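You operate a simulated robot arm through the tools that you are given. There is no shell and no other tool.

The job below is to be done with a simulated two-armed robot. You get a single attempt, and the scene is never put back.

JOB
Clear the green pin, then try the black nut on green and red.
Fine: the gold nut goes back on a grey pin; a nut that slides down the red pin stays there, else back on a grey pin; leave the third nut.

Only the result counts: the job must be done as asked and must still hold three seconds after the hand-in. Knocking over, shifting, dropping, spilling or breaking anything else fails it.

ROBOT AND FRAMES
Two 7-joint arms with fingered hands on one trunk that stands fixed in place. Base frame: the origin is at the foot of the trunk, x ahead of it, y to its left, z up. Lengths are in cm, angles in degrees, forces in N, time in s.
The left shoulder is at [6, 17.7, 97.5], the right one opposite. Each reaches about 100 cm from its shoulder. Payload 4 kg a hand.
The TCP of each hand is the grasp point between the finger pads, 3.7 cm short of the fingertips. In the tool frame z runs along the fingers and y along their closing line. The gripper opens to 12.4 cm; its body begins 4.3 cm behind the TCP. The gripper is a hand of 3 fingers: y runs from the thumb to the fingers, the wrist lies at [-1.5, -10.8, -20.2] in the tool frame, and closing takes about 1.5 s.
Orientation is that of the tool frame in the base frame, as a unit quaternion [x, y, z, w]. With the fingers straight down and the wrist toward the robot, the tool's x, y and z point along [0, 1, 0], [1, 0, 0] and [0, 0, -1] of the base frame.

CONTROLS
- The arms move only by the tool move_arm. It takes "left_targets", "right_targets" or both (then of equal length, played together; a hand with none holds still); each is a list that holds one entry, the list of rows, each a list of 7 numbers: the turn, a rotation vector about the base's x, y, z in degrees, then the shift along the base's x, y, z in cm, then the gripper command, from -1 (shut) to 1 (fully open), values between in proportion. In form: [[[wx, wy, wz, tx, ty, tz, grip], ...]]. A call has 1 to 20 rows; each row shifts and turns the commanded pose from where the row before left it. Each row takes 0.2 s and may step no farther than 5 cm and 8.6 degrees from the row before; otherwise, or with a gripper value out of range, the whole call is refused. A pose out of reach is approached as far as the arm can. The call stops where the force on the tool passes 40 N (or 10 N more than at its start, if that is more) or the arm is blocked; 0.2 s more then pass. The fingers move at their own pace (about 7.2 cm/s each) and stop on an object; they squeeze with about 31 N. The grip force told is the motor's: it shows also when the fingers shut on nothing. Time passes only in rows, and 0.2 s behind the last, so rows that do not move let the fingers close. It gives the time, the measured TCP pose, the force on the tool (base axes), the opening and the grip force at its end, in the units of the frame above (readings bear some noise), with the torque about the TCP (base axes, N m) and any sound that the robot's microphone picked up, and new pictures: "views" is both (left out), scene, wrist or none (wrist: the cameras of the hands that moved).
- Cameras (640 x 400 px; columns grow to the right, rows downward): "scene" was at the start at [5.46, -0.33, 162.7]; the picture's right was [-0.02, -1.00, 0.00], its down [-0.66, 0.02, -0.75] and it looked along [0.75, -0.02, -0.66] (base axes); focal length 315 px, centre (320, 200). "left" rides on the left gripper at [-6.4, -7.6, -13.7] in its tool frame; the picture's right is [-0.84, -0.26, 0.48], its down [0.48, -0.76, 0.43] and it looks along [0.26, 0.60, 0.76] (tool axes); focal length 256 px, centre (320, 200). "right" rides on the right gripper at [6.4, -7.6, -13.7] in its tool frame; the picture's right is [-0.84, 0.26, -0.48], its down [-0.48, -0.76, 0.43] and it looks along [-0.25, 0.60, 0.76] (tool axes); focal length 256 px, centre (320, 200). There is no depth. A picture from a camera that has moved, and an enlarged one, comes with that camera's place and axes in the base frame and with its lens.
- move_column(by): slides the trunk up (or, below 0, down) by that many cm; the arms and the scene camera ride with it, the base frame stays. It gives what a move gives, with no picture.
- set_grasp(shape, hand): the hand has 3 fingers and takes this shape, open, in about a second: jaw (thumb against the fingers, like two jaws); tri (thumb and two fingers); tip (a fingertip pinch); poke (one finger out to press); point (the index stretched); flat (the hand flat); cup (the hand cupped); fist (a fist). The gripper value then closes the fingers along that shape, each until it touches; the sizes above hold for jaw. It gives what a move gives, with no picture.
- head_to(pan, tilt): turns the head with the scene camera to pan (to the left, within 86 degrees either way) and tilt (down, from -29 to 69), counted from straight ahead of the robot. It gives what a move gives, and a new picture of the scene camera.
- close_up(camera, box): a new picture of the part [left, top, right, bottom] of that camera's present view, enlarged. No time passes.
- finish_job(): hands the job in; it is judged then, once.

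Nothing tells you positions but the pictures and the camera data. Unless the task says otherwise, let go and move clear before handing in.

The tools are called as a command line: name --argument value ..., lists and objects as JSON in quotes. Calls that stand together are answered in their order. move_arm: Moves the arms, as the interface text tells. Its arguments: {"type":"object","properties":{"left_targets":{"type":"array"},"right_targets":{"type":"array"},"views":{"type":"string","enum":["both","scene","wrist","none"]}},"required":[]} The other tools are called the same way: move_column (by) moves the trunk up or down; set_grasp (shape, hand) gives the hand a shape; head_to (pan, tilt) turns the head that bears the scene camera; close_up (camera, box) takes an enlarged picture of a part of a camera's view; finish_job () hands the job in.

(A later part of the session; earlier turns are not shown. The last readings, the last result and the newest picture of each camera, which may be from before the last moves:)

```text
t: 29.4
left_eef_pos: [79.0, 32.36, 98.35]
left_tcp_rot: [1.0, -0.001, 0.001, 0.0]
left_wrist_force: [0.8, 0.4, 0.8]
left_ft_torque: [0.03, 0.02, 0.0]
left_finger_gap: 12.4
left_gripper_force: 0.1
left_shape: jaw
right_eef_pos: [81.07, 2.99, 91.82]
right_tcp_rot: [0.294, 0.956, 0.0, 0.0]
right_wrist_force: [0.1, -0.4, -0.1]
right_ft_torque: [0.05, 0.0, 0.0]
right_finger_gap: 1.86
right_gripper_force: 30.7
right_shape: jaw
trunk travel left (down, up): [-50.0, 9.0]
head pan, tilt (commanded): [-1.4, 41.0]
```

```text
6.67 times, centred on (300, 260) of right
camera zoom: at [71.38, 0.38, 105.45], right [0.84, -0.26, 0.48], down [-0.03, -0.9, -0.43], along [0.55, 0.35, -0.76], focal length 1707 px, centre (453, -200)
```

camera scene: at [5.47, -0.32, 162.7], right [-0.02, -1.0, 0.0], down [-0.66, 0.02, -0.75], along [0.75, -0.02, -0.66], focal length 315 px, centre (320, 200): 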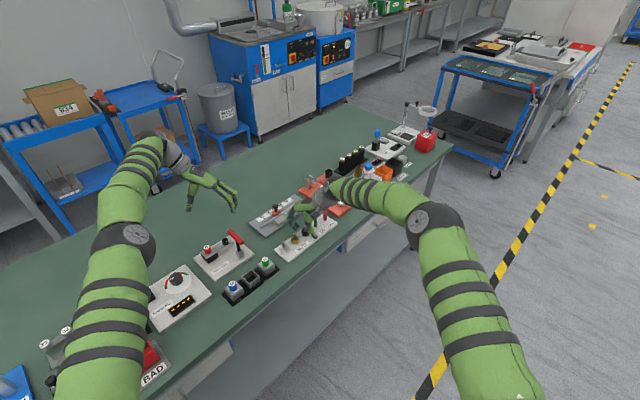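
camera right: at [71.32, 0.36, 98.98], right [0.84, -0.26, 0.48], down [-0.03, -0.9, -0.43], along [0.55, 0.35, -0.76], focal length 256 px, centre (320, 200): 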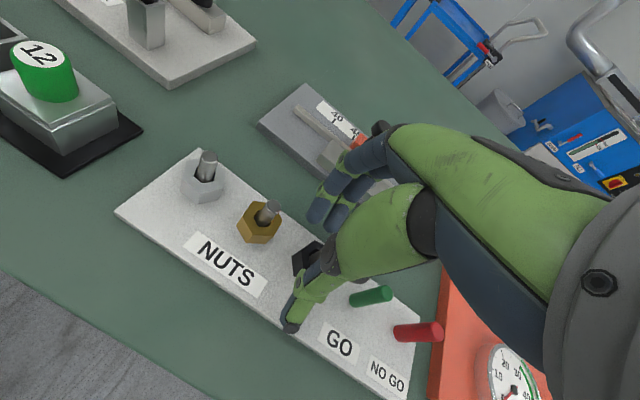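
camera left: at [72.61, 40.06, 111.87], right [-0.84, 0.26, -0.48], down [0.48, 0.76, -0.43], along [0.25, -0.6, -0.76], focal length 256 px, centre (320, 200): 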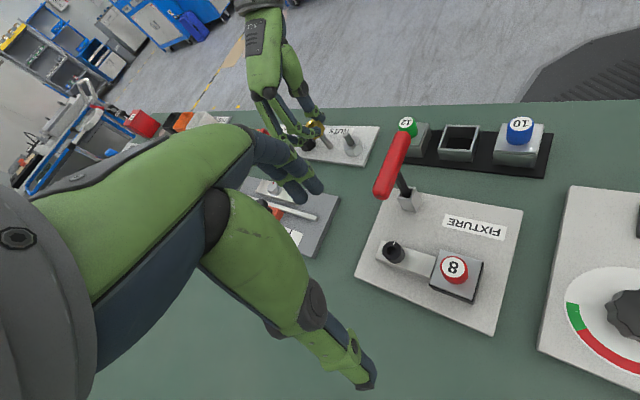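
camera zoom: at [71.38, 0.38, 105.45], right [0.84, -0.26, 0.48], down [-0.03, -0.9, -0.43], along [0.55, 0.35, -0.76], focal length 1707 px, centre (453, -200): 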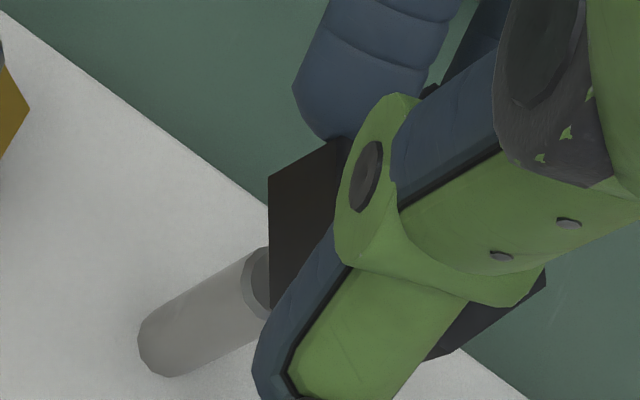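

The black nut is clear and level; relative to its old pin it sits about (+0.09, -0.19) off centre in the hand. I'll carry it over the green pin with that corrected and check alignment.

move_arm --right_targets '[[[0, 0, 0, 1.2, -1.2, 0, -1], [0, 0, 0, 1.2, -1.2, 0, -1], [0, 0, 0, 1.0, -0.92, 0, -1], [0, 0, 0, 0, 0, -0.8, -1], [0, 0, 0, 0, 0, -0.8, -1], [0, 0, 0, 0, 0, 0, -1]]]'

close_up --camera "right" --box '[270, 240, 330, 300]'

close_up --camera "scene" --box '[307, 208, 325, 226]'

close_up --camera "left" --box '[255, 100, 305, 150]'

```text
t: 30.8
left_eef_pos: [78.96, 32.32, 98.31]
left_tcp_rot: [1.0, 0.001, 0.0, -0.001]
left_wrist_force: [0.9, -0.7, -0.5]
left_ft_torque: [-0.02, 0.02, -0.03]
left_finger_gap: 12.42
left_gripper_force: 0.0
left_shape: jaw
right_eef_pos: [84.37, -0.2, 90.12]
right_tcp_rot: [0.296, 0.955, 0.0, 0.0]
right_wrist_force: [-0.5, -0.1, -1.4]
right_ft_torque: [0.0, -0.02, 0.04]
right_finger_gap: 1.83
right_gripper_force: 30.5
right_shape: jaw
trunk travel left (down, up): [-50.0, 9.0]
head pan, tilt (commanded): [-1.4, 41.0]
camera scene: at [5.48, -0.32, 162.7], right [-0.02, -1.0, 0.0], down [-0.66, 0.02, -0.75], along [0.75, -0.02, -0.66], focal length 315 px, centre (320, 200)
camera right: at [74.79, -2.91, 103.76], right [0.84, -0.26, 0.48], down [-0.03, -0.9, -0.43], along [0.55, 0.35, -0.76], focal length 256 px, centre (320, 200)
```

scene: 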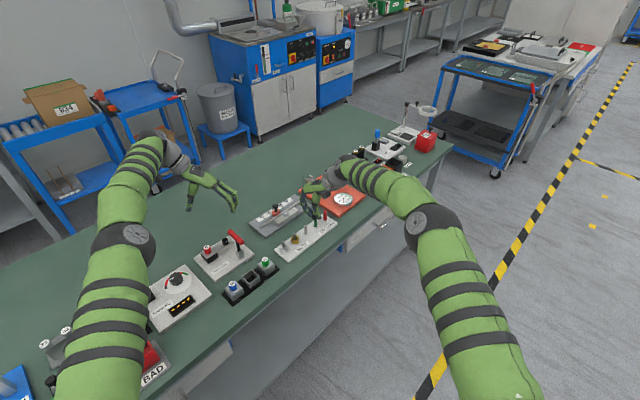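
right: 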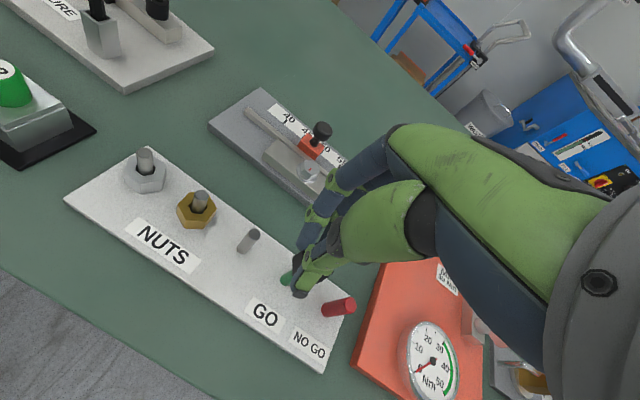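

```text
6.67 times, centred on (300, 270) of right
camera zoom: at [74.79, -2.91, 103.76], right [0.84, -0.26, 0.48], down [-0.03, -0.9, -0.43], along [0.55, 0.35, -0.76], focal length 1707 px, centre (453, -267)
```

zoom: 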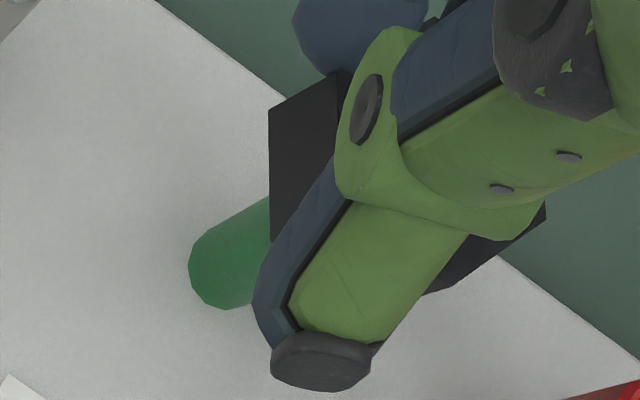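

```text
16.00 times, centred on (316, 217) of scene
camera zoom: at [5.48, -0.32, 162.7], right [-0.02, -1.0, 0.0], down [-0.66, 0.02, -0.75], along [0.75, -0.02, -0.66], focal length 5043 px, centre (384, -72)
```

zoom: 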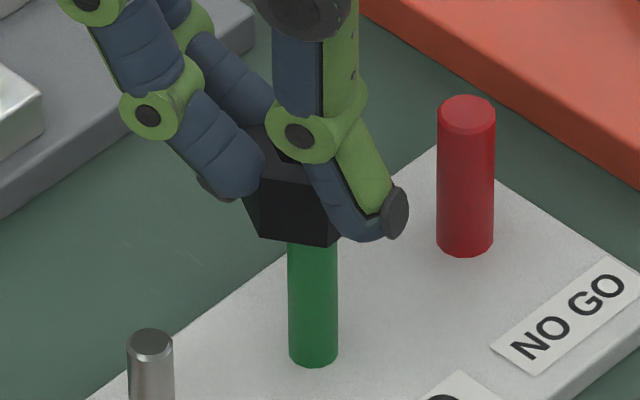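

```text
8.00 times, centred on (280, 125) of left
camera zoom: at [72.65, 40.03, 111.87], right [-0.84, 0.26, -0.48], down [0.48, 0.76, -0.43], along [0.26, -0.6, -0.76], focal length 2048 px, centre (640, 800)
```

zoom: 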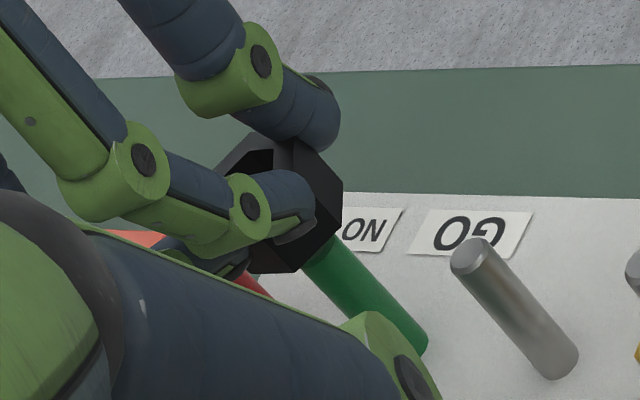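

close_up --camera "left" --box '[265, 108, 295, 138]'

close_up --camera "left" --box '[270, 120, 300, 150]'

```text
13.33 times, centred on (280, 123) of left
camera zoom: at [72.65, 40.03, 111.87], right [-0.84, 0.26, -0.48], down [0.48, 0.76, -0.43], along [0.26, -0.6, -0.76], focal length 3413 px, centre (853, 1227)
```

zoom: 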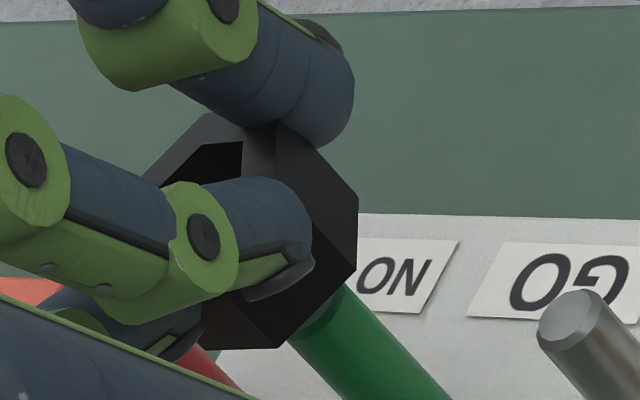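

```text
13.33 times, centred on (285, 135) of left
camera zoom: at [72.65, 40.03, 111.87], right [-0.84, 0.26, -0.48], down [0.48, 0.76, -0.43], along [0.26, -0.6, -0.76], focal length 3413 px, centre (787, 1067)
```

zoom: 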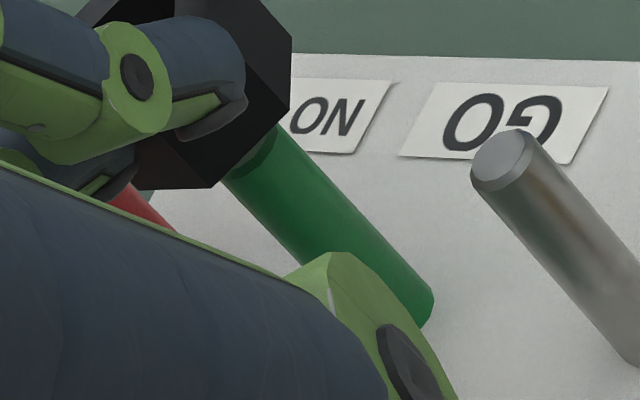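

In the scene view the nut is centred over green in y; the side view says it is about 0.1 cm short in x. I'll shift +0.09 in x and lower gently.

move_arm --right_targets '[[[0, 0, 0, 0.09, 0, 0, -1], [0, 0, 0, 0, 0, -0.4, -1], [0, 0, 0, 0, 0, -0.3, -1], [0, 0, 0, 0, 0, -0.2, -1], [0, 0, 0, 0, 0, -0.2, -1], [0, 0, 0, 0, 0, -0.2, -1], [0, 0, 0, 0, 0, -0.2, -1], [0, 0, 0, 0, 0, -0.2, -1], [0, 0, 0, 0, 0, 0, -1]]]' --views "none"

close_up --camera "scene" --box '[307, 208, 325, 226]'

close_up --camera "left" --box '[265, 108, 295, 138]'

```text
t: 32.8
left_eef_pos: [78.99, 32.39, 98.25]
left_tcp_rot: [1.0, 0.001, 0.0, 0.0]
left_wrist_force: [-0.1, -0.6, -0.4]
left_ft_torque: [-0.02, 0.03, -0.01]
left_finger_gap: 12.41
left_gripper_force: 0.2
left_shape: jaw
right_eef_pos: [84.55, -0.27, 88.53]
right_tcp_rot: [0.295, 0.956, 0.0, 0.0]
right_wrist_force: [0.4, -0.5, -0.6]
right_ft_torque: [0.01, -0.01, -0.03]
right_finger_gap: 1.83
right_gripper_force: 31.1
right_shape: jaw
trunk travel left (down, up): [-50.0, 9.0]
head pan, tilt (commanded): [-1.4, 41.0]
```

```text
16.00 times, centred on (316, 217) of scene
camera zoom: at [5.48, -0.32, 162.7], right [-0.02, -1.0, 0.0], down [-0.66, 0.02, -0.75], along [0.75, -0.02, -0.66], focal length 5043 px, centre (384, -72)
```

zoom: 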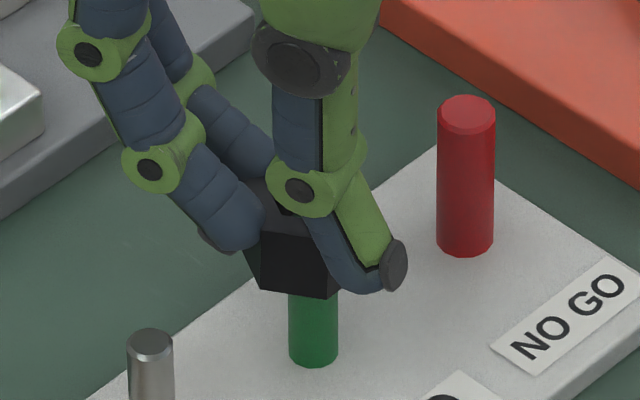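

```text
13.33 times, centred on (280, 123) of left
camera zoom: at [72.65, 40.03, 111.87], right [-0.84, 0.26, -0.48], down [0.48, 0.76, -0.43], along [0.26, -0.6, -0.76], focal length 3413 px, centre (853, 1227)
```

zoom: 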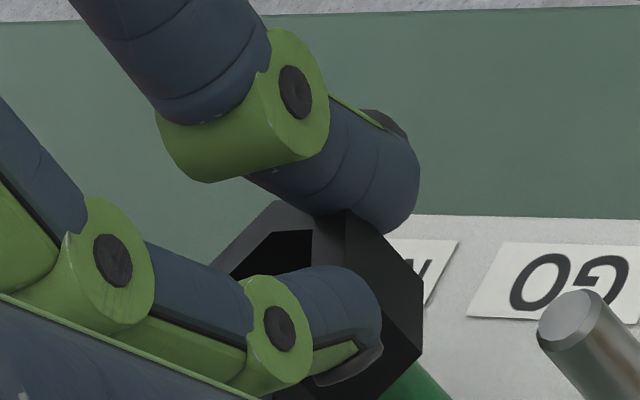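

The black nut goes over the green pin freely. I'll slide it on down to make the trial complete.

move_arm --right_targets '[[[0, 0, 0, 0, 0, -0.3, -1], [0, 0, 0, 0, 0, -0.3, -1], [0, 0, 0, 0, 0, -0.4, -1], [0, 0, 0, 0, 0, -0.4, -1], [0, 0, 0, 0, 0, -0.4, -1], [0, 0, 0, 0, 0, -0.4, -1], [0, 0, 0, 0, 0, -0.4, -1], [0, 0, 0, 0, 0, -0.3, -1], [0, 0, 0, 0, 0, 0, -1]]]' --views "none"

close_up --camera "scene" --box '[307, 208, 325, 226]'

close_up --camera "left" --box '[265, 108, 305, 148]'

```text
t: 34.8
left_eef_pos: [79.06, 32.28, 98.25]
left_tcp_rot: [1.0, 0.0, 0.0, 0.0]
left_wrist_force: [0.1, 0.5, -0.2]
left_ft_torque: [-0.01, 0.01, -0.01]
left_finger_gap: 12.43
left_gripper_force: 0.1
left_shape: jaw
right_eef_pos: [84.51, -0.31, 85.82]
right_tcp_rot: [0.295, 0.956, 0.001, 0.0]
right_wrist_force: [-3.2, -0.2, 5.4]
right_ft_torque: [-0.01, 0.01, -0.01]
right_finger_gap: 1.85
right_gripper_force: 30.9
right_shape: jaw
trunk travel left (down, up): [-50.0, 9.0]
head pan, tilt (commanded): [-1.4, 41.0]
```

```text
16.00 times, centred on (316, 217) of scene
camera zoom: at [5.38, -0.33, 162.71], right [-0.02, -1.0, 0.0], down [-0.66, 0.02, -0.75], along [0.75, -0.02, -0.66], focal length 5043 px, centre (384, -72)
```

zoom: 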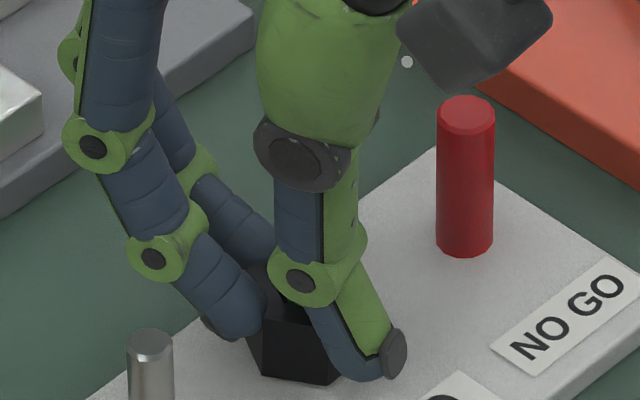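

```text
10.00 times, centred on (285, 128) of left
camera zoom: at [72.59, 40.02, 111.92], right [-0.84, 0.26, -0.48], down [0.48, 0.76, -0.43], along [0.26, -0.6, -0.76], focal length 2560 px, centre (670, 920)
```

zoom: 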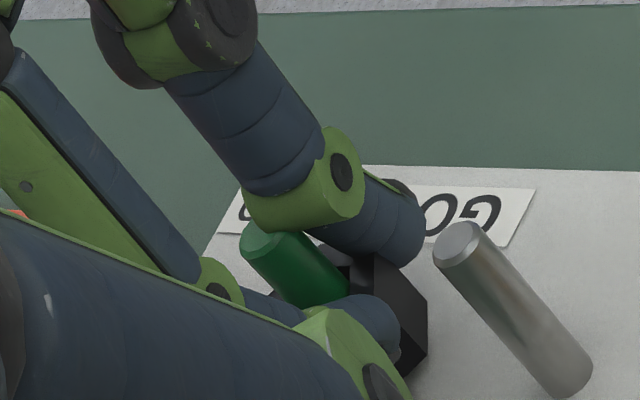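

It's almost on the board with a slight side load; I'll ease -0.1 in x and lower the last 0.3 cm.

move_arm --right_targets '[[[0, 0, 0, -0.1, 0, 0, -1], [0, 0, 0, 0, 0, -0.15, -1], [0, 0, 0, 0, 0, -0.15, -1], [0, 0, 0, 0, 0, 0, -1]]]' --views "none"

close_up --camera "scene" --box '[307, 208, 325, 226]'

close_up --camera "left" --box '[265, 108, 305, 148]'

```text
t: 35.8
left_eef_pos: [79.03, 32.44, 98.28]
left_tcp_rot: [1.0, 0.0, 0.001, -0.001]
left_wrist_force: [-0.5, 0.8, 0.5]
left_ft_torque: [0.01, -0.01, -0.02]
left_finger_gap: 12.42
left_gripper_force: 0.0
left_shape: jaw
right_eef_pos: [84.37, -0.13, 85.47]
right_tcp_rot: [0.295, 0.955, 0.001, 0.0]
right_wrist_force: [-1.7, 1.2, 5.6]
right_ft_torque: [-0.07, 0.0, 0.0]
right_finger_gap: 1.83
right_gripper_force: 31.1
right_shape: jaw
trunk travel left (down, up): [-50.0, 9.0]
head pan, tilt (commanded): [-1.4, 41.0]
```

```text
16.00 times, centred on (316, 217) of scene
camera zoom: at [5.4, -0.31, 162.71], right [-0.02, -1.0, 0.0], down [-0.66, 0.02, -0.75], along [0.75, -0.02, -0.66], focal length 5043 px, centre (384, -72)
```

zoom: 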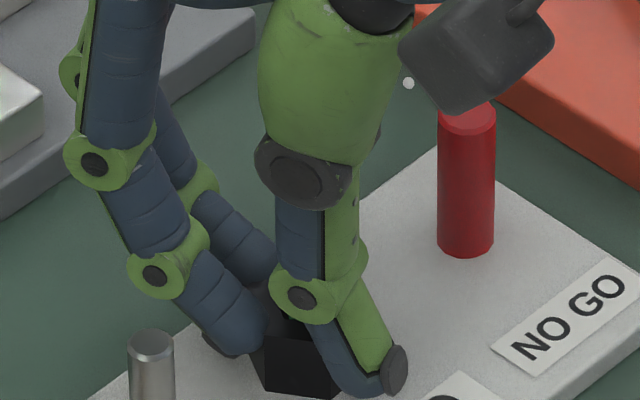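

```text
10.00 times, centred on (285, 128) of left
camera zoom: at [72.6, 40.05, 111.91], right [-0.84, 0.26, -0.48], down [0.48, 0.76, -0.43], along [0.26, -0.6, -0.76], focal length 2560 px, centre (670, 920)
```

zoom: 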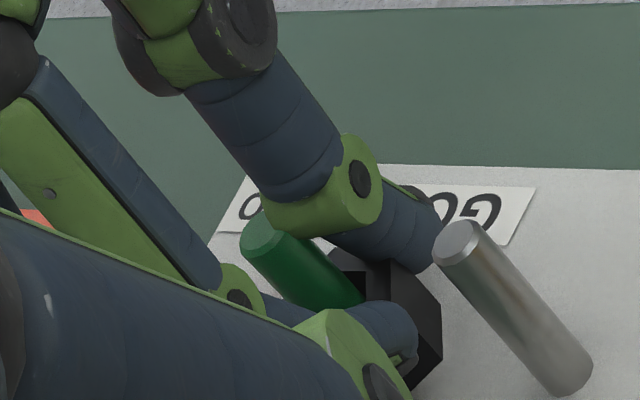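

The black nut slid fully down the green pin (GO). Now I'll lift it off and go over the red pin.

move_arm --right_targets '[[[0, 0, 0, 0, 0, 0.4, -1], [0, 0, 0, 0, 0, 0.8, -1], [0, 0, 0, 0, 0, 1.2, -1], [0, 0, 0, 0, 0, 1.5, -1], [0, 0, 0, 0, 0, 1.5, -1], [0, 0, 0, 0, 0, 1.1, -1], [0, 0, 0, 0, 0, 0, -1], [0, 0, 0, 0, 0, 0, -1]]]' --views "none"

close_up --camera "scene" --box '[306, 202, 324, 220]'

close_up --camera "left" --box '[258, 100, 288, 130]'

close_up --camera "left" --box '[270, 120, 300, 150]'

```text
t: 37.6
left_eef_pos: [79.12, 32.39, 98.28]
left_tcp_rot: [1.0, 0.0, 0.001, -0.001]
left_wrist_force: [-0.4, 0.6, 0.2]
left_ft_torque: [0.02, -0.01, 0.0]
left_finger_gap: 12.4
left_gripper_force: 0.1
left_shape: jaw
right_eef_pos: [84.42, -0.28, 91.73]
right_tcp_rot: [0.294, 0.956, 0.001, -0.001]
right_wrist_force: [0.0, -0.3, -0.1]
right_ft_torque: [0.0, -0.01, -0.01]
right_finger_gap: 1.82
right_gripper_force: 30.8
right_shape: jaw
trunk travel left (down, up): [-50.0, 9.0]
head pan, tilt (commanded): [-1.4, 41.0]
```

```text
16.00 times, centred on (315, 211) of scene
camera zoom: at [5.48, -0.32, 162.7], right [-0.02, -1.0, 0.0], down [-0.66, 0.02, -0.75], along [0.75, -0.02, -0.66], focal length 5043 px, centre (400, 24)
```

zoom: 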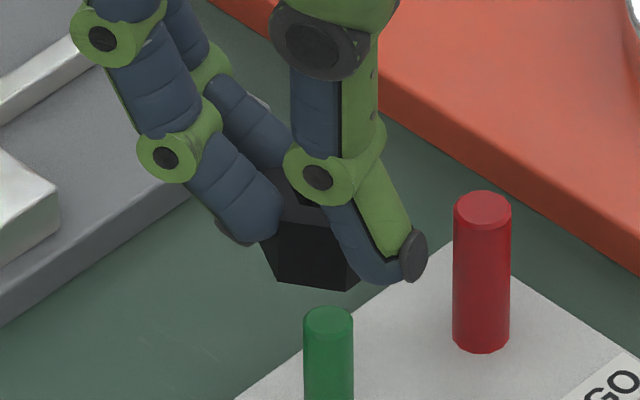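

```text
13.33 times, centred on (273, 115) of left
camera zoom: at [72.65, 40.03, 111.86], right [-0.84, 0.26, -0.48], down [0.48, 0.76, -0.43], along [0.26, -0.6, -0.76], focal length 3413 px, centre (947, 1333)
```

zoom: 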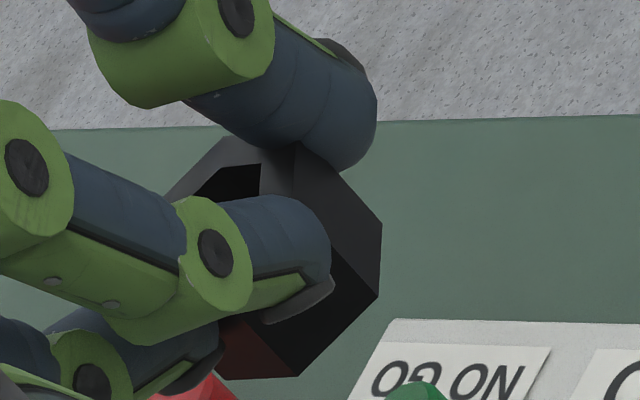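

```text
13.33 times, centred on (285, 135) of left
camera zoom: at [72.65, 40.03, 111.86], right [-0.84, 0.26, -0.48], down [0.48, 0.76, -0.43], along [0.26, -0.6, -0.76], focal length 3413 px, centre (787, 1067)
```

zoom: 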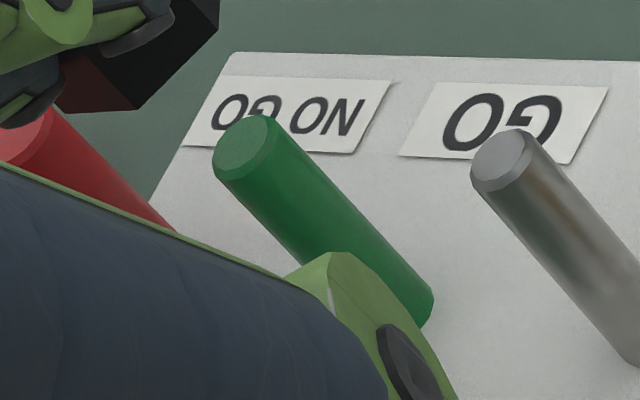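

Good, the nut came off green cleanly. I'll carry it over the red pin with the offsets I measured (nut ≈0.11 cm short in x) and check.

move_arm --right_targets '[[[0, 0, 0, 1.2, -1.2, 0, -1], [0, 0, 0, 1.2, -1.2, 0, -1], [0, 0, 0, 1.21, -1.09, 0, -1], [0, 0, 0, 0, 0, -0.7, -1], [0, 0, 0, 0, 0, -0.7, -1], [0, 0, 0, 0, 0, 0, -1]]]'

close_up --camera "scene" --box '[315, 198, 333, 216]'

close_up --camera "left" --box '[235, 95, 285, 145]'

close_up --camera "right" --box '[260, 230, 330, 300]'

```text
t: 39.0
left_eef_pos: [78.99, 32.21, 98.14]
left_tcp_rot: [1.0, 0.0, 0.0, 0.0]
left_wrist_force: [-0.1, -0.1, 0.1]
left_ft_torque: [0.01, 0.03, -0.01]
left_finger_gap: 12.4
left_gripper_force: 0.1
left_shape: jaw
right_eef_pos: [87.41, -3.82, 90.26]
right_tcp_rot: [0.295, 0.955, 0.0, 0.0]
right_wrist_force: [0.5, 0.0, -1.9]
right_ft_torque: [0.02, 0.02, -0.02]
right_finger_gap: 1.82
right_gripper_force: 30.8
right_shape: jaw
right hand out of reach, approached as far as the arm can: row 3
trunk travel left (down, up): [-50.0, 9.0]
head pan, tilt (commanded): [-1.4, 41.0]
camera scene: at [5.49, -0.32, 162.7], right [-0.02, -1.0, 0.0], down [-0.66, 0.02, -0.75], along [0.75, -0.02, -0.66], focal length 315 px, centre (320, 200)
camera right: at [77.77, -6.52, 103.87], right [0.84, -0.26, 0.48], down [-0.03, -0.9, -0.43], along [0.55, 0.35, -0.76], focal length 256 px, centre (320, 200)
```

scene: 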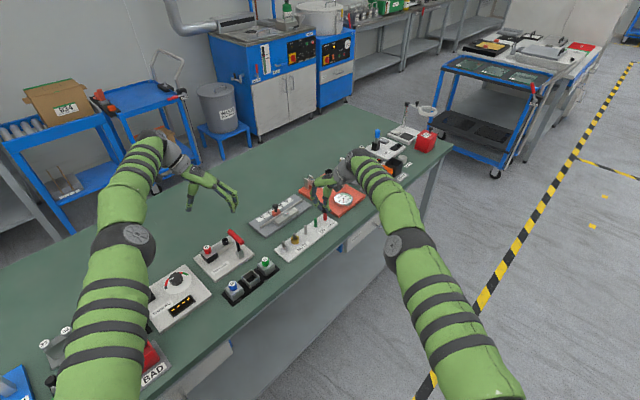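
right: 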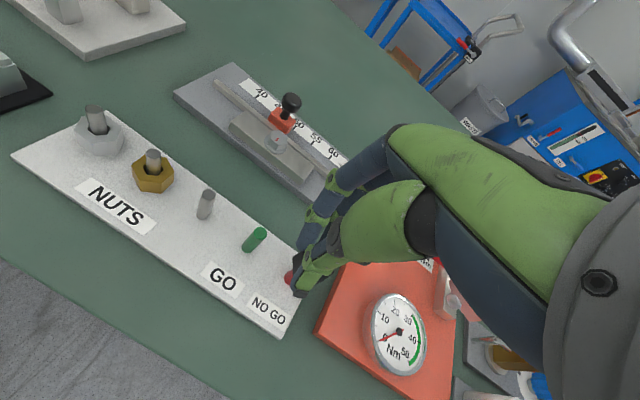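

```text
16.00 times, centred on (324, 207) of scene
camera zoom: at [5.49, -0.32, 162.7], right [-0.02, -1.0, 0.0], down [-0.66, 0.02, -0.75], along [0.75, -0.02, -0.66], focal length 5043 px, centre (256, 88)
```

zoom: 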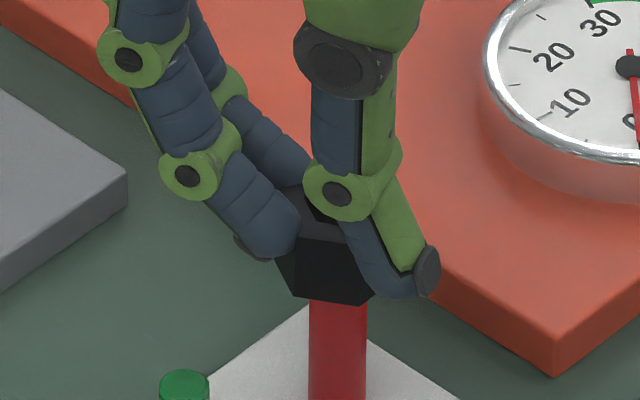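

```text
8.00 times, centred on (260, 120) of left
camera zoom: at [72.65, 40.04, 111.86], right [-0.84, 0.26, -0.48], down [0.48, 0.76, -0.43], along [0.26, -0.6, -0.76], focal length 2048 px, centre (800, 840)
```

zoom: 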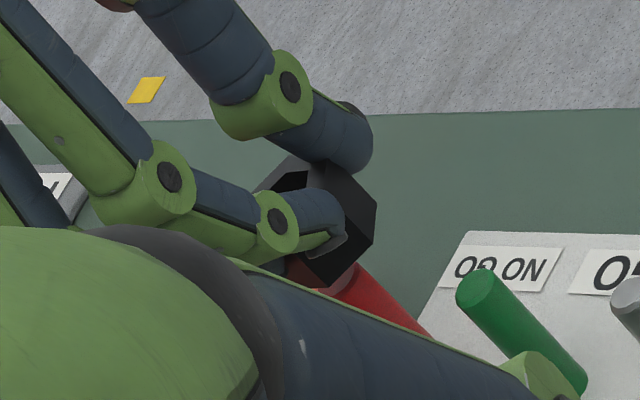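

```text
5.71 times, centred on (295, 265) of right
camera zoom: at [77.77, -6.52, 103.87], right [0.84, -0.26, 0.48], down [-0.03, -0.9, -0.43], along [0.55, 0.35, -0.76], focal length 1463 px, centre (463, -171)
```

zoom: 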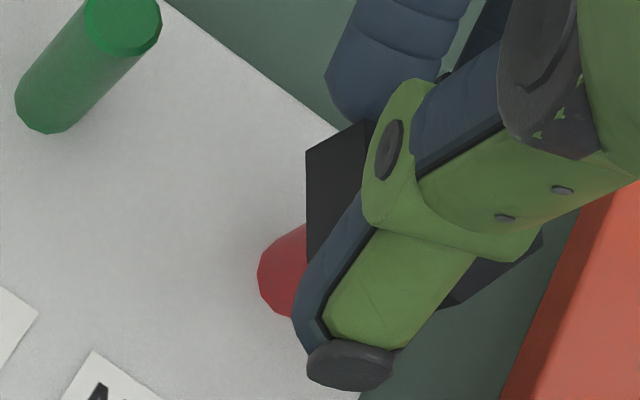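

The right arm ran short of reach by about 0.6 cm in x with this yaw. Turning the hand back by -10.7° brings the wrist nearer, so I'll do that and re-measure.

move_arm --right_targets '[[[0, 0, -5.35, 0, 0, 0, -1], [0, 0, -5.35, 0, 0, 0, -1], [0, 0, 0, 0, 0, 0, -1], [0, 0, 0, 0, 0, 0, -1]]]' --views "none"

close_up --camera "scene" --box '[315, 198, 333, 216]'

close_up --camera "left" --box '[245, 100, 275, 130]'

close_up --camera "right" --box '[260, 230, 330, 300]'

```text
t: 40.0
left_eef_pos: [78.97, 32.38, 98.09]
left_tcp_rot: [1.0, 0.0, 0.001, 0.001]
left_wrist_force: [0.0, 0.3, 1.2]
left_ft_torque: [0.06, 0.01, 0.0]
left_finger_gap: 12.38
left_gripper_force: 0.0
left_shape: jaw
right_eef_pos: [87.38, -3.86, 90.27]
right_tcp_rot: [0.382, 0.924, 0.0, 0.0]
right_wrist_force: [0.0, -0.4, -0.4]
right_ft_torque: [0.04, -0.02, 0.01]
right_finger_gap: 1.81
right_gripper_force: 30.8
right_shape: jaw
trunk travel left (down, up): [-50.0, 9.0]
head pan, tilt (commanded): [-1.4, 41.0]
```

```text
16.00 times, centred on (324, 207) of scene
camera zoom: at [5.48, -0.33, 162.7], right [-0.02, -1.0, 0.0], down [-0.66, 0.02, -0.75], along [0.75, -0.02, -0.66], focal length 5043 px, centre (256, 88)
```

zoom: 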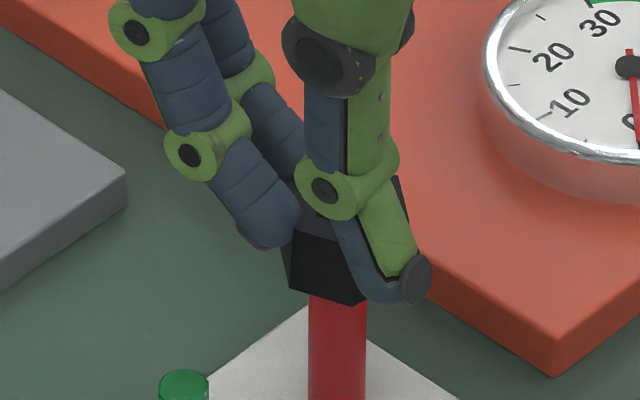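

```text
13.33 times, centred on (260, 115) of left
camera zoom: at [72.65, 40.03, 111.87], right [-0.84, 0.26, -0.48], down [0.48, 0.76, -0.43], along [0.26, -0.6, -0.76], focal length 3413 px, centre (1120, 1333)
```

zoom: 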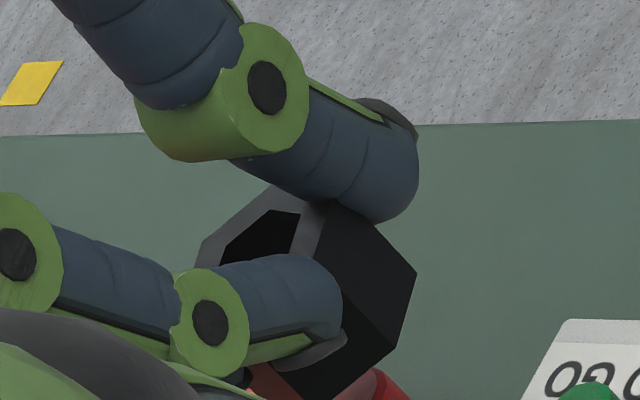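

```text
5.71 times, centred on (295, 265) of right
camera zoom: at [77.44, -4.7, 103.93], right [0.77, -0.41, 0.48], down [-0.2, -0.88, -0.43], along [0.6, 0.24, -0.76], focal length 1463 px, centre (463, -171)
```

zoom: 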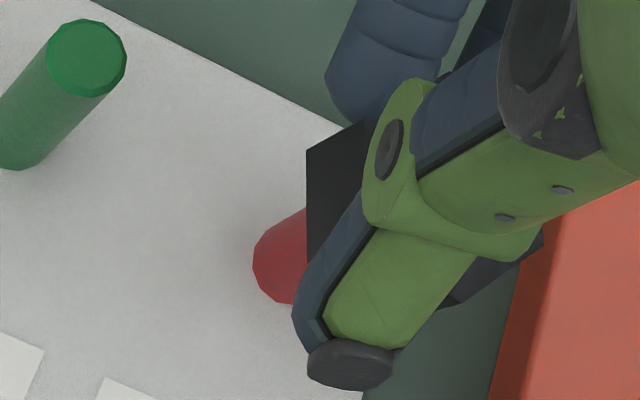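

The nut is now short by about 0.5 cm in x and 0.18 cm off in y from the red axis. I'll shift (+0.48, +0.17) at this height and check that the arm really reaches.

move_arm --right_targets '[[[0, 0, 0, 0.24, 0.09, 0, -1], [0, 0, 0, 0.24, 0.08, 0, -1], [0, 0, 0, 0, 0, 0, -1], [0, 0, 0, 0, 0, 0, -1]]]' --views "none"

close_up --camera "scene" --box '[315, 198, 333, 216]'

close_up --camera "left" --box '[245, 103, 275, 133]'

close_up --camera "right" --box '[260, 230, 330, 300]'

```text
t: 41.0
left_eef_pos: [78.99, 32.38, 98.23]
left_tcp_rot: [1.0, 0.001, 0.001, 0.001]
left_wrist_force: [0.0, -0.7, 0.2]
left_ft_torque: [-0.03, 0.01, 0.01]
left_finger_gap: 12.41
left_gripper_force: 0.1
left_shape: jaw
right_eef_pos: [87.97, -3.6, 90.37]
right_tcp_rot: [0.383, 0.924, 0.0, 0.0]
right_wrist_force: [-0.6, -0.5, -0.6]
right_ft_torque: [0.0, 0.05, 0.0]
right_finger_gap: 1.83
right_gripper_force: 30.4
right_shape: jaw
trunk travel left (down, up): [-50.0, 9.0]
head pan, tilt (commanded): [-1.4, 41.0]
```

```text
16.00 times, centred on (324, 207) of scene
camera zoom: at [5.48, -0.32, 162.7], right [-0.02, -1.0, 0.0], down [-0.66, 0.02, -0.75], along [0.75, -0.02, -0.66], focal length 5043 px, centre (256, 88)
```

zoom: 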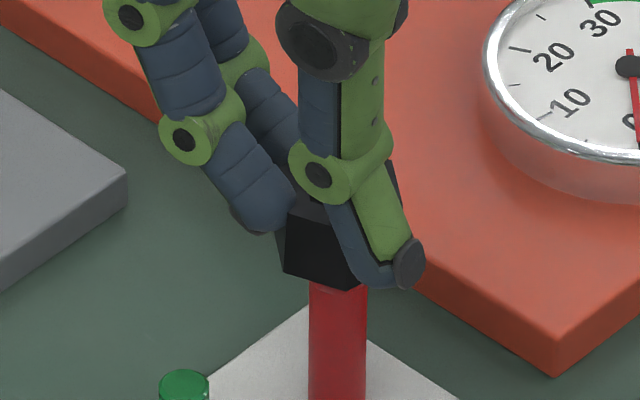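

```text
13.33 times, centred on (260, 118) of left
camera zoom: at [72.65, 40.04, 111.86], right [-0.84, 0.26, -0.48], down [0.48, 0.76, -0.43], along [0.26, -0.6, -0.76], focal length 3413 px, centre (1120, 1293)
```

zoom: 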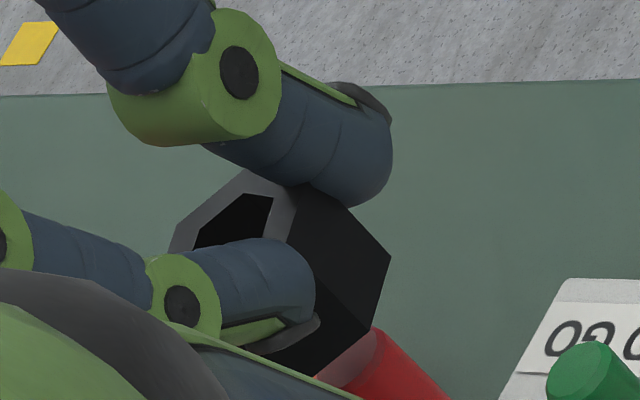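

```text
5.71 times, centred on (295, 265) of right
camera zoom: at [77.94, -4.58, 103.94], right [0.77, -0.41, 0.48], down [-0.2, -0.88, -0.43], along [0.6, 0.24, -0.76], focal length 1463 px, centre (463, -171)
```

zoom: 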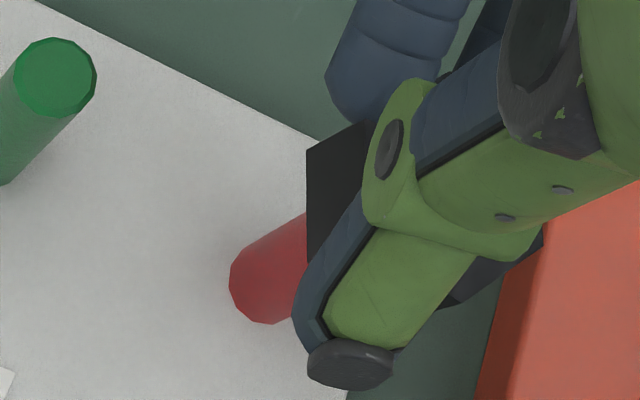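

The arm now reaches the red pin. My left view of red is blocked by the left hand itself, so I'll yaw the left hand +15° to uncover it.

move_arm --left_targets '[[[0, 0, 7.5, 0, 0, 0, 1], [0, 0, 7.5, 0, 0, 0, 1], [0, 0, 0, 0, 0, 0, 1], [0, 0, 0, 0, 0, 0, 1]]]'

close_up --camera "scene" --box '[317, 202, 331, 216]'

```text
t: 42.0
left_eef_pos: [79.01, 32.24, 98.25]
left_tcp_rot: [0.991, 0.131, 0.0, 0.0]
left_wrist_force: [0.1, -1.2, 0.1]
left_ft_torque: [0.02, 0.01, 0.02]
left_finger_gap: 12.42
left_gripper_force: 0.1
left_shape: jaw
right_eef_pos: [87.98, -3.74, 90.37]
right_tcp_rot: [0.383, 0.924, 0.0, 0.0]
right_wrist_force: [-1.0, 0.0, -0.1]
right_ft_torque: [-0.01, -0.01, 0.02]
right_finger_gap: 1.8
right_gripper_force: 31.1
right_shape: jaw
trunk travel left (down, up): [-50.0, 9.0]
head pan, tilt (commanded): [-1.4, 41.0]
camera scene: at [5.47, -0.32, 162.7], right [-0.02, -1.0, 0.0], down [-0.66, 0.02, -0.75], along [0.75, -0.02, -0.66], focal length 315 px, centre (320, 200)
camera left: at [70.85, 38.13, 111.85], right [-0.88, 0.03, -0.48], down [0.27, 0.86, -0.43], along [0.4, -0.51, -0.76], focal length 256 px, centre (320, 200)
```

scene: 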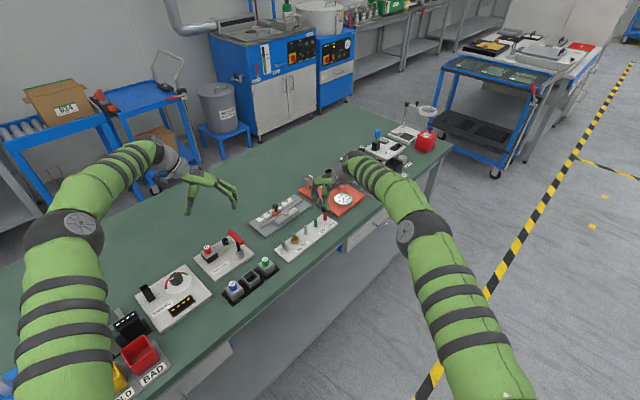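
left: 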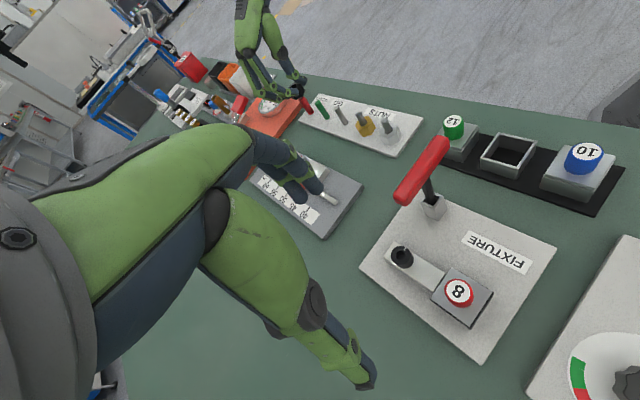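

```text
16.00 times, centred on (324, 209) of scene
camera zoom: at [5.47, -0.32, 162.7], right [-0.02, -1.0, 0.0], down [-0.66, 0.02, -0.75], along [0.75, -0.02, -0.66], focal length 5043 px, centre (256, 56)
```

zoom: 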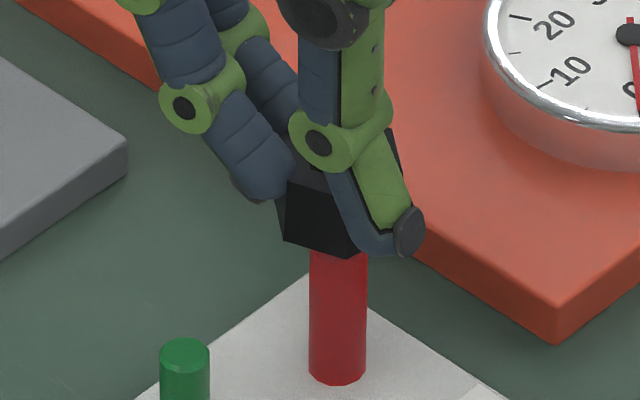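

Now the left camera sees the nut and the red pin openly. I'll enlarge it.

close_up --camera "left" --box '[285, 80, 325, 120]'

close_up --camera "left" --box '[290, 78, 316, 104]'

```text
10.00 times, centred on (305, 100) of left
camera zoom: at [70.85, 38.13, 111.85], right [-0.88, 0.03, -0.48], down [0.27, 0.86, -0.43], along [0.4, -0.51, -0.76], focal length 2560 px, centre (470, 1200)
```

zoom: 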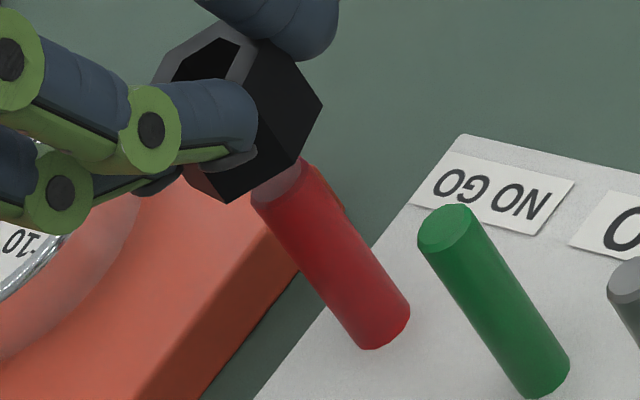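

```text
15.38 times, centred on (303, 91) of left
camera zoom: at [70.85, 38.13, 111.85], right [-0.88, 0.03, -0.48], down [0.27, 0.86, -0.43], along [0.4, -0.51, -0.76], focal length 3938 px, centre (582, 1877)
```

zoom: 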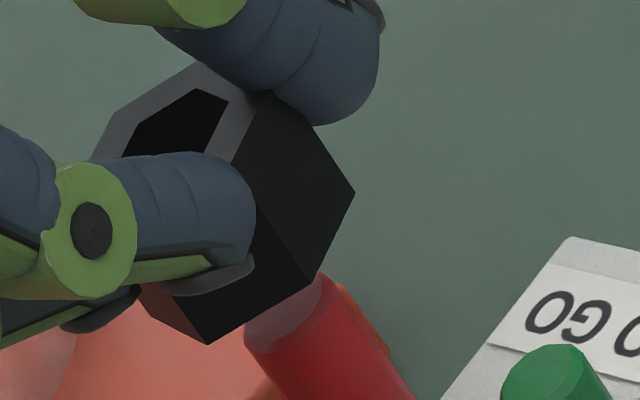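

close_up --camera "left" --box '[296, 84, 308, 104]'

close_up --camera "scene" --box '[319, 204, 329, 214]'

close_up --camera "right" --box '[270, 240, 310, 290]'

```text
16.00 times, centred on (302, 94) of left
camera zoom: at [70.85, 38.13, 111.85], right [-0.88, 0.03, -0.48], down [0.27, 0.86, -0.43], along [0.4, -0.51, -0.76], focal length 4096 px, centre (608, 1896)
```

zoom: 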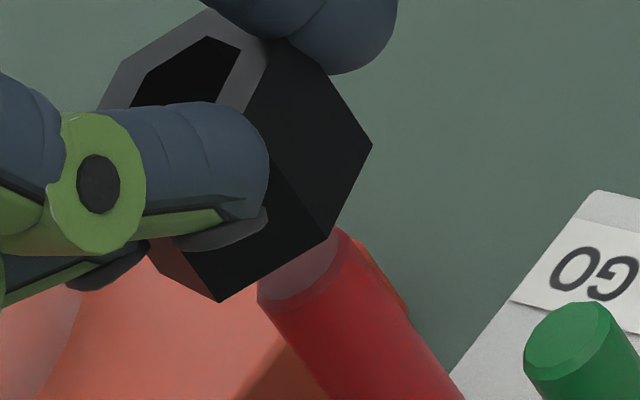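

```text
16.00 times, centred on (324, 209) of scene
camera zoom: at [5.47, -0.32, 162.7], right [-0.02, -1.0, 0.0], down [-0.66, 0.02, -0.75], along [0.75, -0.02, -0.66], focal length 5043 px, centre (256, 56)
```

zoom: 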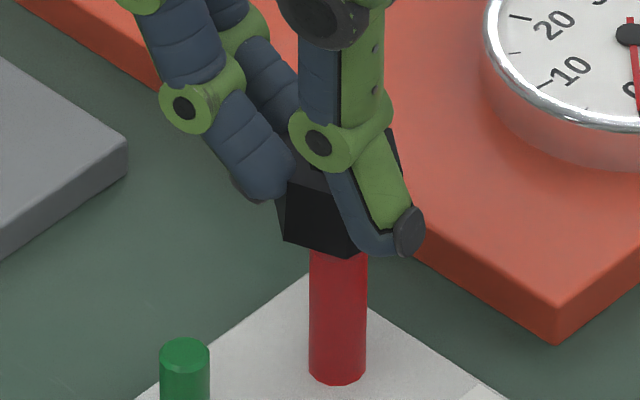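

```text
8.00 times, centred on (290, 265) of right
camera zoom: at [77.93, -4.57, 103.94], right [0.77, -0.41, 0.48], down [-0.2, -0.88, -0.43], along [0.6, 0.24, -0.76], focal length 2048 px, centre (560, -320)
```

zoom: 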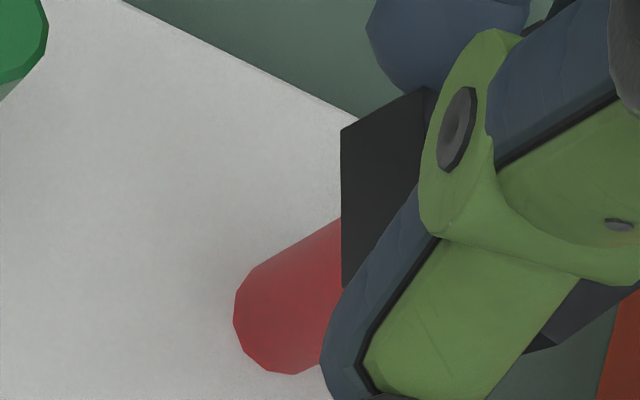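

Over red the nut looks centred to within about 0.05 cm in both views and level. I'll lower gently and read the force.

move_arm --right_targets '[[[0, 0, 0, 0.02, 0, -0.2, -1], [0, 0, 0, 0, 0, -0.2, -1], [0, 0, 0, 0, 0, -0.2, -1], [0, 0, 0, 0, 0, -0.2, -1], [0, 0, 0, 0, 0, -0.2, -1], [0, 0, 0, 0, 0, -0.2, -1], [0, 0, 0, 0, 0, -0.2, -1], [0, 0, 0, 0, 0, -0.1, -1], [0, 0, 0, 0, 0, 0, -1]]]' --views "none"

close_up --camera "left" --box '[294, 88, 314, 108]'

close_up --camera "scene" --box '[319, 204, 329, 214]'

```text
t: 44.0
left_eef_pos: [78.91, 32.44, 98.36]
left_tcp_rot: [0.991, 0.13, 0.001, 0.0]
left_wrist_force: [0.1, 0.2, 0.4]
left_ft_torque: [0.01, -0.02, 0.02]
left_finger_gap: 12.41
left_gripper_force: 0.0
left_shape: jaw
right_eef_pos: [87.75, -3.6, 89.08]
right_tcp_rot: [0.382, 0.924, 0.001, 0.002]
right_wrist_force: [2.1, -0.4, 3.4]
right_ft_torque: [-0.2, -0.1, -0.01]
right_finger_gap: 1.8
right_gripper_force: 31.2
right_shape: jaw
trunk travel left (down, up): [-50.0, 9.0]
head pan, tilt (commanded): [-1.4, 41.0]
```

```text
16.00 times, centred on (304, 98) of left
camera zoom: at [70.7, 38.17, 111.97], right [-0.87, 0.03, -0.48], down [0.27, 0.86, -0.43], along [0.4, -0.51, -0.76], focal length 4096 px, centre (576, 1832)
```

zoom: 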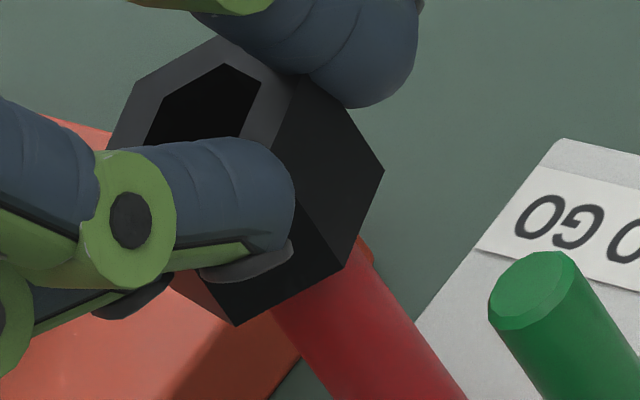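

```text
16.00 times, centred on (324, 209) of scene
camera zoom: at [5.25, -0.27, 162.73], right [-0.02, -1.0, 0.0], down [-0.66, 0.02, -0.76], along [0.76, -0.02, -0.66], focal length 5043 px, centre (256, 56)
```

zoom: 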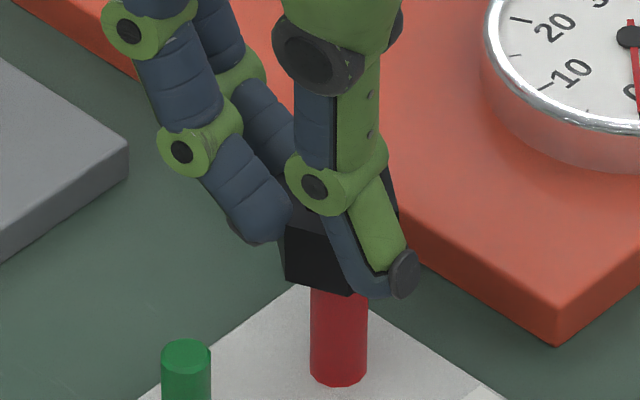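

move_arm --right_targets '[[[0, 0, 0, 0, 0, 0, -1], [0, 0, 0, 0, 0, 0, -1]]]' --views "none"

close_up --camera "scene" --box '[319, 204, 329, 214]'

close_up --camera "right" --box '[270, 240, 310, 290]'

```text
t: 44.6
left_eef_pos: [78.92, 32.24, 98.14]
left_tcp_rot: [0.991, 0.131, 0.0, 0.001]
left_wrist_force: [0.2, 0.1, 0.5]
left_ft_torque: [0.05, -0.02, 0.01]
left_finger_gap: 12.39
left_gripper_force: 0.0
left_shape: jaw
right_eef_pos: [87.96, -3.77, 88.8]
right_tcp_rot: [0.383, 0.924, -0.001, 0.0]
right_wrist_force: [0.8, 0.3, -1.0]
right_ft_torque: [-0.06, 0.0, -0.01]
right_finger_gap: 1.77
right_gripper_force: 31.0
right_shape: jaw
trunk travel left (down, up): [-50.0, 9.0]
head pan, tilt (commanded): [-1.4, 41.0]
```

```text
16.00 times, centred on (324, 209) of scene
camera zoom: at [5.5, -0.33, 162.69], right [-0.02, -1.0, 0.0], down [-0.66, 0.02, -0.75], along [0.75, -0.02, -0.66], focal length 5043 px, centre (256, 56)
```

zoom: 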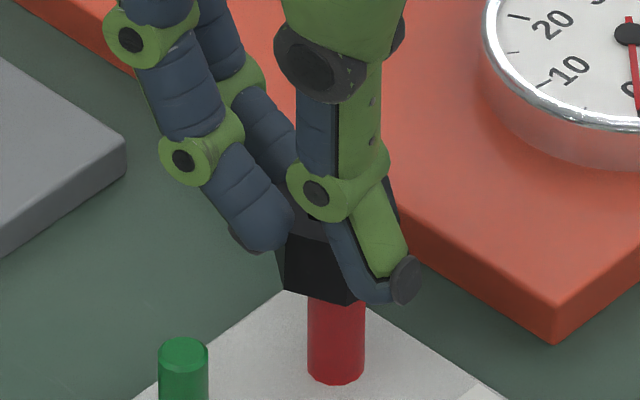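

```text
8.00 times, centred on (290, 265) of right
camera zoom: at [77.97, -4.56, 102.39], right [0.77, -0.41, 0.48], down [-0.2, -0.88, -0.43], along [0.6, 0.24, -0.76], focal length 2048 px, centre (560, -320)
```

zoom: 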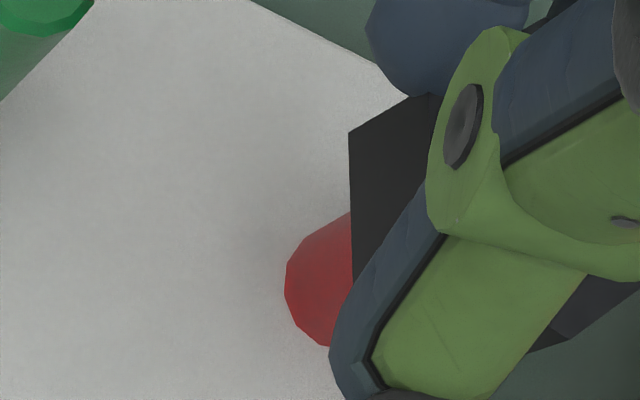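

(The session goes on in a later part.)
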